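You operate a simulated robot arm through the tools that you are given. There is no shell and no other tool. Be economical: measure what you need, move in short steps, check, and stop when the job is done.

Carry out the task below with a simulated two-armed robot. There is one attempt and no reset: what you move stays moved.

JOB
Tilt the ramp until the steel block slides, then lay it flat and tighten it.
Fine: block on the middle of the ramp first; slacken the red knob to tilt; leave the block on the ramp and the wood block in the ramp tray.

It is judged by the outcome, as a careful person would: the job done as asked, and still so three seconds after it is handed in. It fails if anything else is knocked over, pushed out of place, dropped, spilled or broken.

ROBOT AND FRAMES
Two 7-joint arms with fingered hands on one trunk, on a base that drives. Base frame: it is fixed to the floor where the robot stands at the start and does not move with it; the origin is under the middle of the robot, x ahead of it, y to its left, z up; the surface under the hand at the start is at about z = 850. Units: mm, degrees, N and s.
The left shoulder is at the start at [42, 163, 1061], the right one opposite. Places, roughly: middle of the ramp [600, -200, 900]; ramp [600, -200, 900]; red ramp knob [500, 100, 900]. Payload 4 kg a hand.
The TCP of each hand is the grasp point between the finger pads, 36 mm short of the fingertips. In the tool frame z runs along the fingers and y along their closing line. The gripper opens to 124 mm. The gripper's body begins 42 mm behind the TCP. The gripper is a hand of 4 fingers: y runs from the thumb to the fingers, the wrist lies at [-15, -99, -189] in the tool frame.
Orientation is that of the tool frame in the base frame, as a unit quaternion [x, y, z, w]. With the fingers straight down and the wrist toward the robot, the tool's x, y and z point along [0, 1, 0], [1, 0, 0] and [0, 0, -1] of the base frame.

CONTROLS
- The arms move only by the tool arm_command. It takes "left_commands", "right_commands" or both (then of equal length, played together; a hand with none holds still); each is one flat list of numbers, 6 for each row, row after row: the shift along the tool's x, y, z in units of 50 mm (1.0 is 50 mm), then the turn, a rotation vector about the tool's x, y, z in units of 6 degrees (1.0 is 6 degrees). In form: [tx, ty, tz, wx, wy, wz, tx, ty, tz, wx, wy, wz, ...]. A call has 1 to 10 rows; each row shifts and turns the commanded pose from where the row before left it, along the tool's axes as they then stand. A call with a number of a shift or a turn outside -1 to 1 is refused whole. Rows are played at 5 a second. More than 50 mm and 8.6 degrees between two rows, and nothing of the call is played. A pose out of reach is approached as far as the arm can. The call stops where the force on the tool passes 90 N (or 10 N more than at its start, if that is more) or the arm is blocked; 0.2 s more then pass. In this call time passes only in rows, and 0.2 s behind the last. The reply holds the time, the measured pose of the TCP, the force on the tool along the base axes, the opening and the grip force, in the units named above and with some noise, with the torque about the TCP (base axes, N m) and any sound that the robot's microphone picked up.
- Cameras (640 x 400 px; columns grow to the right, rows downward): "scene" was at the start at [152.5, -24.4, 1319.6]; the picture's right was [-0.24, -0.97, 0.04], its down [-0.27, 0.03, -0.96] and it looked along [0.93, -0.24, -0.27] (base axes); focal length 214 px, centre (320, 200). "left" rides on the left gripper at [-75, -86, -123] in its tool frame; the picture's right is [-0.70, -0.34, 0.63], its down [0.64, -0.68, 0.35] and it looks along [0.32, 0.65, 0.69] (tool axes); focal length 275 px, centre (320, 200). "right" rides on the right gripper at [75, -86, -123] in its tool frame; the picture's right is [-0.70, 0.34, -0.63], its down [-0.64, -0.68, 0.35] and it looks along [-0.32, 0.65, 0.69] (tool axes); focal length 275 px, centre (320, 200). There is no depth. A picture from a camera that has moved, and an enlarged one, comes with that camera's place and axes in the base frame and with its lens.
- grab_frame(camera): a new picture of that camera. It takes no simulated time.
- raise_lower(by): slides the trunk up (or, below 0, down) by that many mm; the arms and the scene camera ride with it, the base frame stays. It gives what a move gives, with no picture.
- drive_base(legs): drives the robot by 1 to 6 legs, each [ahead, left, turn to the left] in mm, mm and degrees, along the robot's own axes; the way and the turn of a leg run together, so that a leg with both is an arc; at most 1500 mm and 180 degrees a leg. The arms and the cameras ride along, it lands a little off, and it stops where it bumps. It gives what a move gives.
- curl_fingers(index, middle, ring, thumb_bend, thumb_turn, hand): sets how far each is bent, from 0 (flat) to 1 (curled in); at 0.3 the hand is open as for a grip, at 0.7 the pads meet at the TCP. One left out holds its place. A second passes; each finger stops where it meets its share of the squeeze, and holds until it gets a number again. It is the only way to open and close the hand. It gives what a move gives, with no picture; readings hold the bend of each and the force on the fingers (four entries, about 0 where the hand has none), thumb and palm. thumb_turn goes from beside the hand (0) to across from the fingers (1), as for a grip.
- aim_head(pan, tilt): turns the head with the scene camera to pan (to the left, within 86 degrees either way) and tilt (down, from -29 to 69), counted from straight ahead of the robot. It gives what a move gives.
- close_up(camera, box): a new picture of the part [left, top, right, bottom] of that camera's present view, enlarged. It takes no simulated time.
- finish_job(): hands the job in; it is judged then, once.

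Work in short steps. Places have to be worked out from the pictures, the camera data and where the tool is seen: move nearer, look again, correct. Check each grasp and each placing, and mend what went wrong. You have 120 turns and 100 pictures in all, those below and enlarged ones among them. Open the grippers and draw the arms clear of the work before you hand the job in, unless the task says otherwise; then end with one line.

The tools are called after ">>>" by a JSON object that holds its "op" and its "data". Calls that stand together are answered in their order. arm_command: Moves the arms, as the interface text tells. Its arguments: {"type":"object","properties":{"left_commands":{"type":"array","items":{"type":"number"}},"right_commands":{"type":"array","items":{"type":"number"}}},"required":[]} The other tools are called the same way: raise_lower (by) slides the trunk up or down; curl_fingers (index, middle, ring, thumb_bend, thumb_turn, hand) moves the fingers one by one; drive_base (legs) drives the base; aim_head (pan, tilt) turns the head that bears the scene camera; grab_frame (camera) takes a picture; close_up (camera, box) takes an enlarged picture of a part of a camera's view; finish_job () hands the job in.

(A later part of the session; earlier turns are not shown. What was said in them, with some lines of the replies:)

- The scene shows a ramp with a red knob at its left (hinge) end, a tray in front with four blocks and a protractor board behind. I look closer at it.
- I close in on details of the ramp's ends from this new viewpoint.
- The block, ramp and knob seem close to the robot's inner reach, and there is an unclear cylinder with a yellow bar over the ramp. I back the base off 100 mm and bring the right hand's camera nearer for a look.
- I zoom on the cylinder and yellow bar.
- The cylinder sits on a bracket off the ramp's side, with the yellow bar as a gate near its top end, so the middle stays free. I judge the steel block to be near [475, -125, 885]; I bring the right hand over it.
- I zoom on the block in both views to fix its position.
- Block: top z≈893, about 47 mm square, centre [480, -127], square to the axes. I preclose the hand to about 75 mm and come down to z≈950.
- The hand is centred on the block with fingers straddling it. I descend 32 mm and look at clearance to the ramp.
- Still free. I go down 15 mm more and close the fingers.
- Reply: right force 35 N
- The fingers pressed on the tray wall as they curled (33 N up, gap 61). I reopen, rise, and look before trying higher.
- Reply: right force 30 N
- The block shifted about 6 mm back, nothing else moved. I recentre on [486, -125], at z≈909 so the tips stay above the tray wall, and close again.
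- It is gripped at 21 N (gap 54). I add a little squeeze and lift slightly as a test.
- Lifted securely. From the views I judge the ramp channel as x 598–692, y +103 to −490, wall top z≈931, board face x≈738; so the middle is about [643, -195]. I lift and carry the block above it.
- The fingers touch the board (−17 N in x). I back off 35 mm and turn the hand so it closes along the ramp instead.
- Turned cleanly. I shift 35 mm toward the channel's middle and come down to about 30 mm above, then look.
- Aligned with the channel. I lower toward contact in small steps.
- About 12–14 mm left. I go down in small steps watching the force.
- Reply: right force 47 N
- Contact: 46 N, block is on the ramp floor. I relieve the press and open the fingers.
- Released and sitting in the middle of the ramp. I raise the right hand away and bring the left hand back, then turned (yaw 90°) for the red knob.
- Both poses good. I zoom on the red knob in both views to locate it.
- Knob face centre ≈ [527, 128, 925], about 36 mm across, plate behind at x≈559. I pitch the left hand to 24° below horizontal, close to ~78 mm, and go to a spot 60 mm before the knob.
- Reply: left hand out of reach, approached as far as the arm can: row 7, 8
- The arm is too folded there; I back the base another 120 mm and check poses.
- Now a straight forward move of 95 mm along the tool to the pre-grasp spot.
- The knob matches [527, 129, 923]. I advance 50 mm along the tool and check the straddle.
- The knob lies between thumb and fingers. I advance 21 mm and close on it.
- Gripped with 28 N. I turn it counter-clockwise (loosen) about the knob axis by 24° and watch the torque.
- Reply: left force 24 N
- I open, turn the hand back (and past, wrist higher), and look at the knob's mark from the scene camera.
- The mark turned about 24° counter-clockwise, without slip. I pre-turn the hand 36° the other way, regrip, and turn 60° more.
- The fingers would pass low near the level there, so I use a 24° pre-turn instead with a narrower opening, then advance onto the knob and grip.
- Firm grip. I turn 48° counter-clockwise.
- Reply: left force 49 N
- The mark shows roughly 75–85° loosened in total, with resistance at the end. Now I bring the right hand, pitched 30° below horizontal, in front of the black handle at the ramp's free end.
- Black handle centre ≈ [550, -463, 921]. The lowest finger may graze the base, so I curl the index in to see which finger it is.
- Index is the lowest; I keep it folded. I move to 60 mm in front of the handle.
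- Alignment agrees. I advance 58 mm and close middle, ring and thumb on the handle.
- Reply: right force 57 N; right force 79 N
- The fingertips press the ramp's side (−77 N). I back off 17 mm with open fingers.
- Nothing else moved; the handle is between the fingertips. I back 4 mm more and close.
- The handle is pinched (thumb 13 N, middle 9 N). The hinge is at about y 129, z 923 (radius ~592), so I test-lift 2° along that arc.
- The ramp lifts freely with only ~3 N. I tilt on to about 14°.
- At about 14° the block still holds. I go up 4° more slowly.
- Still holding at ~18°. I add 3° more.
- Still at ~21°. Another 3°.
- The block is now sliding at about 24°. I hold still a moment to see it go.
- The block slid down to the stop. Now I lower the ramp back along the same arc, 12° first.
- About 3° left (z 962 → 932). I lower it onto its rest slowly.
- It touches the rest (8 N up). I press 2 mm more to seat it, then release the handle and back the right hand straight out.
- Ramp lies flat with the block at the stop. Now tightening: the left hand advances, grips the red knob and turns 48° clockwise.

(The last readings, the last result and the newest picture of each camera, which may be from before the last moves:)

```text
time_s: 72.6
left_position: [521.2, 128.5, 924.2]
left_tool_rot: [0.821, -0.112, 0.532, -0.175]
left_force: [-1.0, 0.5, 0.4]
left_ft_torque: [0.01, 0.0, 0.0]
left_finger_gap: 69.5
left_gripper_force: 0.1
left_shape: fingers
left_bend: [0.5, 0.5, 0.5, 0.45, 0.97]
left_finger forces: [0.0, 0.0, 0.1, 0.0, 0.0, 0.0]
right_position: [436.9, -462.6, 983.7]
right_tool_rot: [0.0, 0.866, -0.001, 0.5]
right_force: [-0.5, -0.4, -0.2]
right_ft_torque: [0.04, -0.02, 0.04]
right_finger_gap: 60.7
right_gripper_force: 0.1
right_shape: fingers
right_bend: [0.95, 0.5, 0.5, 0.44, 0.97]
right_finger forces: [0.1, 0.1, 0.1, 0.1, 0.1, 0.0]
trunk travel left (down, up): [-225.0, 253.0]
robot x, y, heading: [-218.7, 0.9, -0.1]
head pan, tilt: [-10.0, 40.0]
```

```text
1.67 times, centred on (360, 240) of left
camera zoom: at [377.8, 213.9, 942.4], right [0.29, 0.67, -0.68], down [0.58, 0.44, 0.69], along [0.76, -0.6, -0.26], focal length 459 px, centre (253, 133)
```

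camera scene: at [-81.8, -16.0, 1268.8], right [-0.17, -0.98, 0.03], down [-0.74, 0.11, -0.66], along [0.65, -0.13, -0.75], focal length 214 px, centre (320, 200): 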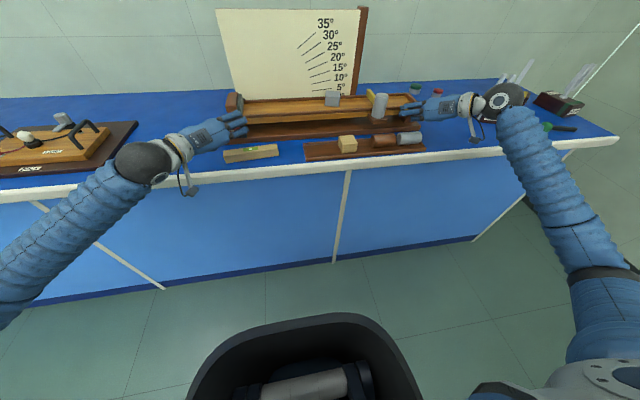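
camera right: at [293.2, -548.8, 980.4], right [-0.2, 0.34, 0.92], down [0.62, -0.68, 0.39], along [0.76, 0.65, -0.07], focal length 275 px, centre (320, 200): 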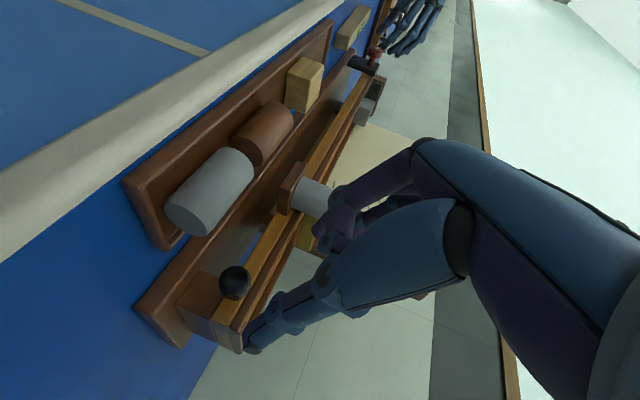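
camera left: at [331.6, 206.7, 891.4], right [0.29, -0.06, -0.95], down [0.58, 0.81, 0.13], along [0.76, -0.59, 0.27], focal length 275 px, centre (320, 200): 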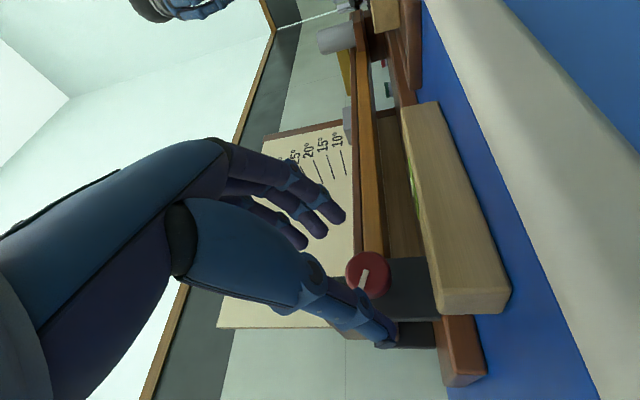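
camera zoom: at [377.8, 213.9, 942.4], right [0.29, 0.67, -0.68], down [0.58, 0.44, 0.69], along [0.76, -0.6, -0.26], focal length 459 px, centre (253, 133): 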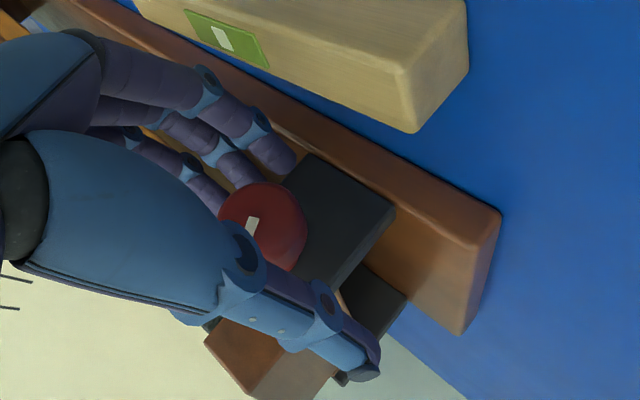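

The mark is ~25° from its original upright. I turn the open hand back 42°, regrip and turn clockwise again until it resists.

>>> {"op": "arm_command", "data": {"left_commands": [0, 0, 0, -0.407, 0, -0.914, 0, 0, 0, -0.407, 0, -0.914, 0, 0, 0, -0.407, 0, -0.914, 0, 0, 0, -0.407, 0, -0.914, 0, 0, 0, -0.407, 0, -0.914, 0, 0, 0, -0.407, 0, -0.914, 0, 0, 0, -0.407, 0, -0.914]}}

>>> {"op": "curl_fingers", "data": {"hand": "left", "index": 0.78, "middle": 0.78, "ring": 0.78, "thumb_bend": 0.78}}

>>> {"op": "arm_command", "data": {"left_commands": [0, 0, 0, 0.407, 0, 0.914, 0, 0, 0, 0.407, 0, 0.914, 0, 0, 0, 0.407, 0, 0.914, 0, 0, 0, 0.407, 0, 0.914]}}

>>> {"op": "arm_command", "data": {"left_commands": [0, 0, 0, 0.407, 0, 0.914, 0, 0, 0, 0.407, 0, 0.914]}}

```text
time_s: 74.2
left_position: [519.5, 127.6, 924.1]
left_tool_rot: [0.828, 0.086, 0.538, 0.132]
left_force: [-0.4, 0.2, -0.3]
left_ft_torque: [-0.01, 0.01, -0.01]
left_finger_gap: 69.7
left_gripper_force: 0.1
left_shape: fingers
left_bend: [0.5, 0.5, 0.5, 0.45, 0.97]
left_finger forces: [0.0, 0.0, 0.0, 0.0, 0.0, 0.1]
right_position: [436.4, -463.2, 983.2]
right_tool_rot: [0.0, 0.866, 0.0, 0.501]
right_force: [1.1, -0.5, -0.2]
right_ft_torque: [-0.01, -0.02, 0.02]
right_finger_gap: 60.8
right_gripper_force: 0.0
right_shape: fingers
right_bend: [0.95, 0.5, 0.5, 0.44, 0.97]
right_finger forces: [0.0, 0.0, 0.1, 0.1, 0.0, 0.0]
trunk travel left (down, up): [-225.0, 253.0]
robot x, y, heading: [-220.4, 1.7, 0.1]
head pan, tilt: [-10.0, 40.0]
```

```text
time_s: 75.2
left_position: [518.8, 126.9, 925.4]
left_tool_rot: [0.828, 0.085, 0.538, 0.131]
left_force: [-4.8, -6.4, 0.7]
left_ft_torque: [0.07, -0.44, -1.0]
left_finger_gap: 28.0
left_gripper_force: 27.7
left_shape: fingers
left_bend: [0.67, 0.59, 0.57, 0.57, 0.97]
left_finger forces: [9.9, 13.8, 10.3, 0.0, 21.5, 0.0]
right_position: [435.5, -463.5, 983.8]
right_tool_rot: [0.0, 0.865, 0.001, 0.501]
right_force: [0.2, 0.6, -0.5]
right_ft_torque: [0.02, 0.02, 0.0]
right_finger_gap: 60.8
right_gripper_force: 0.0
right_shape: fingers
right_bend: [0.95, 0.5, 0.5, 0.44, 0.97]
right_finger forces: [0.0, 0.1, 0.1, 0.0, 0.1, 0.0]
trunk travel left (down, up): [-225.0, 253.0]
robot x, y, heading: [-223.5, 2.3, 0.1]
head pan, tilt: [-10.0, 40.0]
```

```text
time_s: 76.2
left_position: [518.6, 127.4, 925.1]
left_tool_rot: [0.838, -0.029, 0.544, -0.045]
left_force: [-9.6, -10.6, 11.4]
left_ft_torque: [-0.25, -0.75, -1.24]
left_finger_gap: 27.2
left_gripper_force: 32.6
left_shape: fingers
left_bend: [0.66, 0.58, 0.58, 0.58, 0.96]
left_finger forces: [12.2, 11.3, 22.9, 0.0, 18.4, 0.0]
right_position: [434.4, -463.6, 985.0]
right_tool_rot: [0.001, 0.866, 0.001, 0.501]
right_force: [0.5, -0.1, 0.2]
right_ft_torque: [0.04, 0.01, 0.03]
right_finger_gap: 60.6
right_gripper_force: 0.1
right_shape: fingers
right_bend: [0.95, 0.5, 0.5, 0.44, 0.97]
right_finger forces: [0.1, 0.0, 0.0, 0.0, 0.1, 0.1]
trunk travel left (down, up): [-225.0, 253.0]
robot x, y, heading: [-220.3, -1.9, 0.0]
head pan, tilt: [-10.0, 40.0]
```

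```text
time_s: 76.8
left_position: [518.7, 125.6, 925.7]
left_tool_rot: [0.828, -0.087, 0.538, -0.131]
left_force: [-11.3, -17.1, 6.3]
left_ft_torque: [-0.52, -0.42, -1.44]
left_finger_gap: 26.7
left_gripper_force: 28.9
left_shape: fingers
left_bend: [0.66, 0.56, 0.6, 0.58, 0.95]
left_finger forces: [10.2, 17.6, 13.3, 0.0, 16.7, 0.0]
right_position: [434.4, -464.6, 983.9]
right_tool_rot: [0.0, 0.866, 0.001, 0.501]
right_force: [0.3, 0.3, 0.2]
right_ft_torque: [-0.01, -0.02, 0.01]
right_finger_gap: 60.7
right_gripper_force: 0.1
right_shape: fingers
right_bend: [0.95, 0.5, 0.5, 0.44, 0.97]
right_finger forces: [0.0, 0.1, 0.1, 0.0, 0.1, 0.0]
trunk travel left (down, up): [-225.0, 253.0]
robot x, y, heading: [-220.7, -2.5, -0.0]
head pan, tilt: [-10.0, 40.0]
```

The torque grows (0.5 N m). One more 6° and then I release and look at the mark.

>>> {"op": "arm_command", "data": {"left_commands": [0, 0, 0, 0.407, 0, 0.914]}}

>>> {"op": "curl_fingers", "data": {"hand": "left", "index": 0.5, "middle": 0.5, "ring": 0.5, "thumb_bend": 0.45}}

>>> {"op": "arm_command", "data": {"left_commands": [0, 0, -0.5, 0, 0, 0, 0, 0, -0.5, 0, 0, 0]}}

>>> {"op": "close_up", "data": {"camera": "left", "box": [240, 160, 480, 340]}}

```text
time_s: 77.2
left_position: [518.4, 125.3, 925.1]
left_tool_rot: [0.82, -0.115, 0.532, -0.176]
left_force: [-15.7, -21.5, 5.3]
left_ft_torque: [-0.68, -0.22, -1.7]
left_finger_gap: 25.7
left_gripper_force: 32.2
left_shape: fingers
left_bend: [0.66, 0.55, 0.6, 0.59, 0.94]
left_finger forces: [11.5, 24.0, 12.0, 0.1, 15.8, 0.0]
right_position: [435.0, -464.7, 985.0]
right_tool_rot: [0.001, 0.866, 0.001, 0.5]
right_force: [-0.5, 1.3, -0.8]
right_ft_torque: [0.01, -0.03, 0.03]
right_finger_gap: 60.7
right_gripper_force: 0.2
right_shape: fingers
right_bend: [0.95, 0.5, 0.5, 0.44, 0.97]
right_finger forces: [0.0, 0.0, 0.0, 0.0, 0.1, 0.0]
trunk travel left (down, up): [-225.0, 253.0]
robot x, y, heading: [-221.2, 1.1, 0.1]
head pan, tilt: [-10.0, 40.0]
```

```text
time_s: 78.2
left_position: [520.9, 128.7, 925.7]
left_tool_rot: [0.821, -0.113, 0.532, -0.175]
left_force: [-0.2, 0.6, 0.1]
left_ft_torque: [0.01, 0.03, -0.03]
left_finger_gap: 69.5
left_gripper_force: 0.1
left_shape: fingers
left_bend: [0.5, 0.5, 0.5, 0.45, 0.97]
left_finger forces: [0.1, 0.0, 0.0, 0.0, 0.0, 0.0]
right_position: [436.6, -463.1, 984.2]
right_tool_rot: [0.0, 0.866, 0.0, 0.5]
right_force: [-0.3, 0.2, 0.3]
right_ft_torque: [0.01, 0.02, 0.01]
right_finger_gap: 60.6
right_gripper_force: 0.1
right_shape: fingers
right_bend: [0.95, 0.5, 0.5, 0.44, 0.97]
right_finger forces: [0.1, 0.2, 0.0, 0.0, 0.0, 0.1]
trunk travel left (down, up): [-225.0, 253.0]
robot x, y, heading: [-220.2, 1.5, 0.2]
head pan, tilt: [-10.0, 40.0]
```

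```text
time_s: 78.8
left_position: [473.1, 119.2, 944.8]
left_tool_rot: [0.82, -0.113, 0.533, -0.174]
left_force: [0.6, 0.5, 0.9]
left_ft_torque: [-0.02, 0.01, -0.04]
left_finger_gap: 69.5
left_gripper_force: 0.1
left_shape: fingers
left_bend: [0.5, 0.5, 0.5, 0.45, 0.97]
left_finger forces: [0.1, 0.0, 0.0, 0.0, 0.1, 0.1]
right_position: [436.7, -464.1, 984.9]
right_tool_rot: [0.0, 0.866, 0.001, 0.5]
right_force: [-0.4, -0.6, -0.6]
right_ft_torque: [-0.01, -0.02, 0.01]
right_finger_gap: 60.8
right_gripper_force: 0.1
right_shape: fingers
right_bend: [0.95, 0.5, 0.5, 0.44, 0.97]
right_finger forces: [0.0, 0.0, 0.1, 0.0, 0.1, 0.0]
trunk travel left (down, up): [-225.0, 253.0]
robot x, y, heading: [-220.4, -1.2, 0.2]
head pan, tilt: [-10.0, 40.0]
```

```text
2.22 times, centred on (360, 250) of left
camera zoom: at [331.6, 205.2, 961.3], right [0.29, 0.67, -0.68], down [0.58, 0.44, 0.69], along [0.76, -0.6, -0.26], focal length 612 px, centre (231, 89)
```

zoom: 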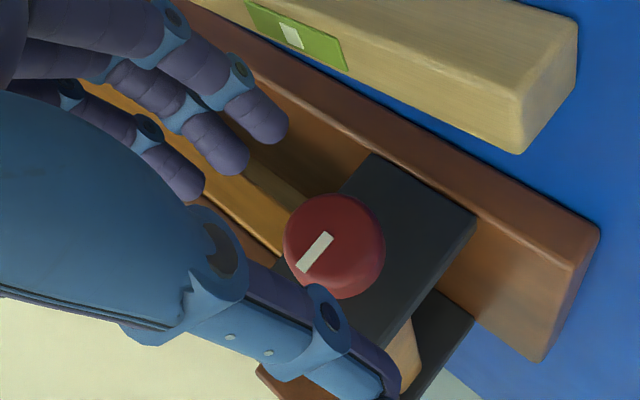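

The mark is back upright as at the start. For certainty I try one more tightening stroke.

>>> {"op": "arm_command", "data": {"left_commands": [0, 0, 0.5, 0, 0, 0, 0, 0, 0.5, 0, 0, 0, 0, 0, 0, -0.407, 0, -0.914, 0, 0, 0, -0.407, 0, -0.914, 0, 0, 0, -0.407, 0, -0.914, 0, 0, 0, -0.407, 0, -0.914, 0, 0, 0, -0.407, 0, -0.914]}}

>>> {"op": "curl_fingers", "data": {"hand": "left", "index": 0.78, "middle": 0.78, "ring": 0.78, "thumb_bend": 0.78}}

>>> {"op": "arm_command", "data": {"left_commands": [0, 0, 0, 0.407, 0, 0.914, 0, 0, 0, 0.407, 0, 0.914, 0, 0, 0, 0.407, 0, 0.914, 0, 0, 0, 0.407, 0, 0.914, 0, 0, 0, 0.407, 0, 0.914]}}

>>> {"op": "curl_fingers", "data": {"hand": "left", "index": 0.5, "middle": 0.5, "ring": 0.5, "thumb_bend": 0.45}}

>>> {"op": "arm_command", "data": {"left_commands": [0, 0, -0.5, 0, 0, 0, 0, 0, -0.5, 0, 0, 0]}}

>>> {"op": "close_up", "data": {"camera": "left", "box": [240, 160, 480, 340]}}

```text
time_s: 80.4
left_position: [520.5, 127.9, 924.8]
left_tool_rot: [0.837, 0.03, 0.544, 0.045]
left_force: [-0.3, -0.8, 0.1]
left_ft_torque: [0.01, 0.01, -0.02]
left_finger_gap: 69.6
left_gripper_force: 0.0
left_shape: fingers
left_bend: [0.5, 0.5, 0.5, 0.45, 0.97]
left_finger forces: [0.0, 0.0, 0.1, 0.0, 0.0, 0.0]
right_position: [436.8, -462.4, 984.7]
right_tool_rot: [-0.001, 0.866, 0.0, 0.5]
right_force: [0.0, 0.6, 0.7]
right_ft_torque: [0.02, -0.02, 0.01]
right_finger_gap: 60.8
right_gripper_force: 0.0
right_shape: fingers
right_bend: [0.95, 0.5, 0.5, 0.44, 0.97]
right_finger forces: [0.0, 0.0, 0.1, 0.1, 0.1, 0.0]
trunk travel left (down, up): [-225.0, 253.0]
robot x, y, heading: [-218.6, 0.5, 0.1]
head pan, tilt: [-10.0, 40.0]
```

```text
time_s: 81.4
left_position: [519.4, 127.6, 924.8]
left_tool_rot: [0.837, 0.029, 0.544, 0.044]
left_force: [-3.9, -8.0, -0.3]
left_ft_torque: [0.09, -0.28, -1.13]
left_finger_gap: 28.3
left_gripper_force: 28.9
left_shape: fingers
left_bend: [0.67, 0.58, 0.56, 0.58, 0.97]
left_finger forces: [9.8, 15.0, 9.3, 0.0, 22.4, 0.0]
right_position: [435.7, -464.3, 983.8]
right_tool_rot: [0.001, 0.866, 0.0, 0.5]
right_force: [-0.1, 0.0, 0.2]
right_ft_torque: [-0.02, -0.01, -0.03]
right_finger_gap: 60.3
right_gripper_force: 0.1
right_shape: fingers
right_bend: [0.95, 0.5, 0.5, 0.44, 0.97]
right_finger forces: [0.1, 0.0, 0.0, 0.0, 0.1, 0.1]
trunk travel left (down, up): [-225.0, 253.0]
robot x, y, heading: [-220.0, -1.2, 0.3]
head pan, tilt: [-10.0, 40.0]
```

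```text
time_s: 82.6
left_position: [519.0, 126.3, 925.7]
left_tool_rot: [0.82, -0.115, 0.533, -0.175]
left_force: [-15.7, -21.1, 0.4]
left_ft_torque: [-0.75, -0.09, -1.54]
left_finger_gap: 23.6
left_gripper_force: 30.7
left_shape: fingers
left_bend: [0.65, 0.55, 0.59, 0.6, 0.93]
left_finger forces: [11.7, 23.9, 9.3, 0.0, 16.7, 0.1]
right_position: [435.4, -464.3, 984.2]
right_tool_rot: [0.001, 0.866, 0.001, 0.5]
right_force: [0.7, -0.8, -0.5]
right_ft_torque: [0.02, 0.03, -0.01]
right_finger_gap: 60.6
right_gripper_force: 0.0
right_shape: fingers
right_bend: [0.95, 0.5, 0.5, 0.44, 0.97]
right_finger forces: [0.0, 0.0, 0.0, 0.0, 0.0, 0.0]
trunk travel left (down, up): [-225.0, 253.0]
robot x, y, heading: [-219.7, -2.4, -0.3]
head pan, tilt: [-10.0, 40.0]
```

```text
time_s: 83.6
left_position: [520.4, 129.2, 924.1]
left_tool_rot: [0.82, -0.114, 0.532, -0.175]
left_force: [0.3, 0.4, -0.2]
left_ft_torque: [0.05, -0.01, 0.01]
left_finger_gap: 69.5
left_gripper_force: 0.1
left_shape: fingers
left_bend: [0.5, 0.5, 0.5, 0.45, 0.97]
left_finger forces: [0.1, 0.1, 0.0, 0.0, 0.0, 0.0]
right_position: [437.1, -464.3, 983.4]
right_tool_rot: [0.0, 0.866, 0.0, 0.501]
right_force: [-1.3, -0.6, 0.0]
right_ft_torque: [-0.02, -0.01, 0.0]
right_finger_gap: 60.8
right_gripper_force: 0.1
right_shape: fingers
right_bend: [0.95, 0.5, 0.5, 0.44, 0.97]
right_finger forces: [0.1, 0.0, 0.0, 0.0, 0.0, 0.0]
trunk travel left (down, up): [-225.0, 253.0]
robot x, y, heading: [-221.1, -1.8, -0.0]
head pan, tilt: [-10.0, 40.0]
```

```text
time_s: 84.2
left_position: [473.9, 120.6, 943.3]
left_tool_rot: [0.821, -0.114, 0.532, -0.174]
left_force: [-0.9, -0.4, 0.0]
left_ft_torque: [0.01, 0.0, 0.01]
left_finger_gap: 69.8
left_gripper_force: 0.0
left_shape: fingers
left_bend: [0.5, 0.5, 0.5, 0.45, 0.97]
left_finger forces: [0.0, 0.0, 0.0, 0.1, 0.0, 0.1]
right_position: [435.3, -463.7, 984.2]
right_tool_rot: [-0.001, 0.866, 0.0, 0.5]
right_force: [-1.2, 0.0, -0.4]
right_ft_torque: [-0.01, 0.01, -0.02]
right_finger_gap: 60.6
right_gripper_force: 0.1
right_shape: fingers
right_bend: [0.95, 0.5, 0.5, 0.44, 0.97]
right_finger forces: [0.0, 0.1, 0.1, 0.1, 0.0, 0.0]
trunk travel left (down, up): [-225.0, 253.0]
robot x, y, heading: [-221.5, 0.9, 0.0]
head pan, tilt: [-10.0, 40.0]
```

```text
2.22 times, centred on (360, 250) of left
camera zoom: at [331.3, 206.0, 961.5], right [0.29, 0.67, -0.68], down [0.58, 0.44, 0.69], along [0.76, -0.6, -0.26], focal length 612 px, centre (231, 89)
```

zoom: 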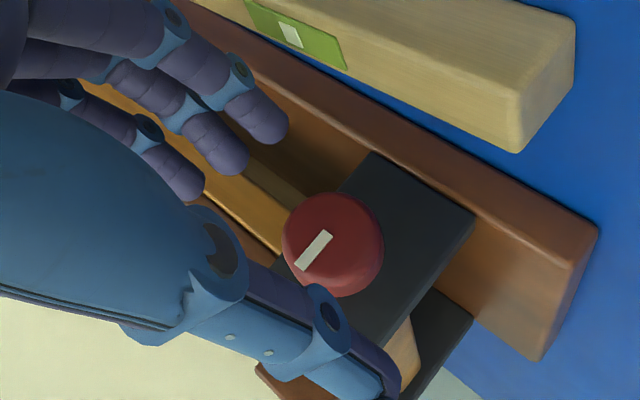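

The knob doesn't move any further: it is at its tight stop. I draw both arms back and up, and open the hands.

>>> {"op": "arm_command", "data": {"left_commands": [0, 0, -0.9, 0, 0, 0, 0, 0, -0.9, 0, 0, 0, 0.9, 0, 0, 0, 0, 0, 0.9, 0, 0, 0, 0, 0], "right_commands": [0, 0, -0.9, 0, 0, 0, -0.9, 0, 0, 0, 0, 0, -0.9, 0, 0, 0, 0, 0, -0.9, 0, 0, 0, 0, 0]}}

>>> {"op": "curl_fingers", "data": {"hand": "right", "index": 0.3, "middle": 0.3, "ring": 0.3, "thumb_bend": 0.3}}

>>> {"op": "curl_fingers", "data": {"hand": "left", "index": 0.3, "middle": 0.3, "ring": 0.3, "thumb_bend": 0.3}}

>>> {"op": "grab_frame", "data": {"camera": "scene"}}

>>> {"op": "close_up", "data": {"camera": "scene", "box": [200, 60, 450, 180]}}

```text
time_s: 85.2
left_position: [427.9, 72.0, 1051.3]
left_tool_rot: [0.821, -0.113, 0.532, -0.175]
left_force: [-0.2, -0.5, 0.5]
left_ft_torque: [0.04, 0.0, 0.0]
left_finger_gap: 70.0
left_gripper_force: 0.1
left_shape: fingers
left_bend: [0.5, 0.5, 0.5, 0.45, 0.97]
left_finger forces: [0.0, 0.1, 0.0, 0.0, 0.0, 0.0]
right_position: [465.9, -463.9, 1122.4]
right_tool_rot: [0.0, 0.866, 0.0, 0.5]
right_force: [0.5, 0.2, -0.7]
right_ft_torque: [0.02, 0.0, -0.02]
right_finger_gap: 60.8
right_gripper_force: 0.1
right_shape: fingers
right_bend: [0.95, 0.5, 0.5, 0.44, 0.97]
right_finger forces: [0.1, 0.1, 0.0, 0.0, 0.1, 0.1]
trunk travel left (down, up): [-225.0, 253.0]
robot x, y, heading: [-220.3, -2.9, -0.2]
head pan, tilt: [-10.0, 40.0]
```

```text
time_s: 86.2
left_position: [428.8, 73.4, 1052.3]
left_tool_rot: [0.82, -0.114, 0.533, -0.174]
left_force: [0.1, 0.5, -0.6]
left_ft_torque: [0.02, -0.02, 0.0]
left_finger_gap: 69.6
left_gripper_force: 0.0
left_shape: fingers
left_bend: [0.5, 0.5, 0.5, 0.45, 0.97]
left_finger forces: [0.1, 0.1, 0.0, 0.0, 0.0, 0.0]
right_position: [465.2, -463.0, 1123.2]
right_tool_rot: [0.0, 0.866, -0.001, 0.5]
right_force: [-0.9, -0.3, 0.3]
right_ft_torque: [0.01, -0.03, 0.02]
right_finger_gap: 123.3
right_gripper_force: 0.1
right_shape: fingers
right_bend: [0.3, 0.3, 0.3, 0.3, 0.97]
right_finger forces: [0.1, 0.0, 0.0, 0.0, 0.0, 0.0]
trunk travel left (down, up): [-225.0, 253.0]
robot x, y, heading: [-219.9, 0.6, 0.1]
head pan, tilt: [-10.0, 40.0]
```

```text
time_s: 87.2
left_position: [428.0, 72.2, 1051.1]
left_tool_rot: [0.821, -0.114, 0.532, -0.175]
left_force: [-0.8, 0.3, 0.9]
left_ft_torque: [0.0, 0.02, 0.02]
left_finger_gap: 122.7
left_gripper_force: 0.1
left_shape: fingers
left_bend: [0.3, 0.3, 0.3, 0.3, 0.97]
left_finger forces: [0.0, 0.1, 0.0, 0.0, 0.0, 0.0]
right_position: [465.7, -461.7, 1122.4]
right_tool_rot: [0.0, 0.866, 0.001, 0.5]
right_force: [0.3, 0.2, 0.4]
right_ft_torque: [0.02, 0.01, -0.01]
right_finger_gap: 123.0
right_gripper_force: 0.1
right_shape: fingers
right_bend: [0.3, 0.3, 0.3, 0.3, 0.97]
right_finger forces: [0.1, 0.1, 0.0, 0.0, 0.0, 0.1]
trunk travel left (down, up): [-225.0, 253.0]
robot x, y, heading: [-223.7, 2.0, 0.0]
head pan, tilt: [-10.0, 40.0]
```

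```text
25 pictures are left
camera scene: at [-81.2, -16.3, 1268.7], right [-0.17, -0.98, 0.03], down [-0.74, 0.11, -0.66], along [0.65, -0.13, -0.75], focal length 214 px, centre (320, 200)
```

scene: 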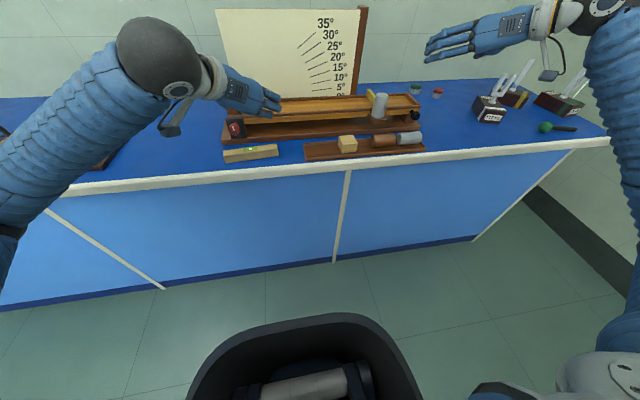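

```text
2.56 times, centred on (325, 120) of scene
camera zoom: at [-81.2, -16.3, 1268.7], right [-0.17, -0.98, 0.03], down [-0.74, 0.11, -0.66], along [0.65, -0.13, -0.75], focal length 549 px, centre (307, 405)
```

zoom: 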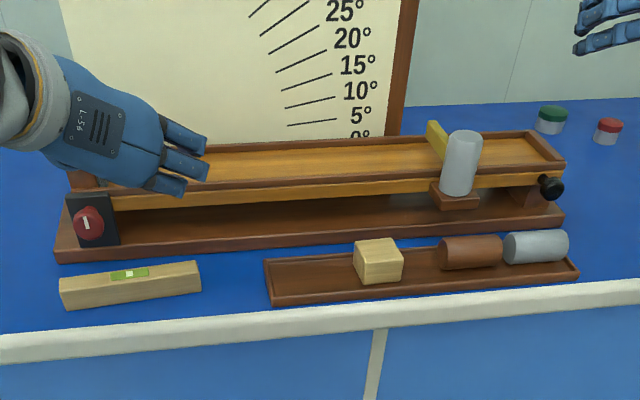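

All is in place. I drive back 200 mm to clear both arms and check the block and the flat ramp.

>>> {"op": "drive_base", "data": {"legs": [[-200, 0, 0]]}}

>>> {"op": "close_up", "data": {"camera": "scene", "box": [200, 30, 450, 170]}}

```text
time_s: 88.8
left_position: [224.8, 73.0, 1052.0]
left_tool_rot: [0.82, -0.112, 0.533, -0.174]
left_force: [-1.1, 0.1, 0.1]
left_ft_torque: [-0.02, 0.03, -0.01]
left_finger_gap: 123.1
left_gripper_force: 0.0
left_shape: fingers
left_bend: [0.3, 0.3, 0.3, 0.3, 0.97]
left_finger forces: [0.0, 0.0, 0.0, 0.0, 0.0, 0.0]
right_position: [260.2, -464.3, 1123.2]
right_tool_rot: [-0.001, 0.866, 0.001, 0.501]
right_force: [0.7, 1.0, 0.3]
right_ft_torque: [-0.01, -0.01, -0.02]
right_finger_gap: 122.8
right_gripper_force: 0.2
right_shape: fingers
right_bend: [0.3, 0.3, 0.3, 0.3, 0.97]
right_finger forces: [0.1, 0.1, 0.0, 0.0, 0.1, 0.0]
trunk travel left (down, up): [-225.0, 253.0]
robot x, y, heading: [-421.3, -0.7, 0.1]
head pan, tilt: [-10.0, 40.0]
```

```text
2.56 times, centred on (325, 100) of scene
camera zoom: at [-284.8, -16.5, 1269.0], right [-0.17, -0.98, 0.03], down [-0.74, 0.11, -0.66], along [0.65, -0.13, -0.75], focal length 549 px, centre (307, 456)
```

zoom: 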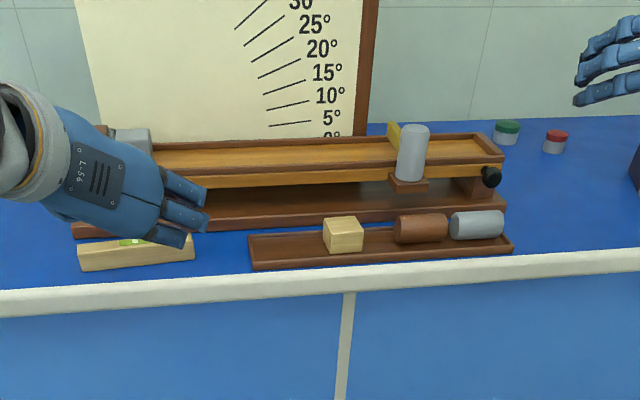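

The ramp lies flat on its rest, the steel block is on it at the stop, the wood block is in its tray, the knob is tight and the arms are clear. I hand it in.

>>> {"op": "finish_job", "data": {}}

```text
The job is handed in.
```

The job is done and handed in: the steel block slid at about 24° of tilt, and the ramp is flat again with its red knob tight. The steel block is on the ramp against the lower stop, and the wood block is in its tray.
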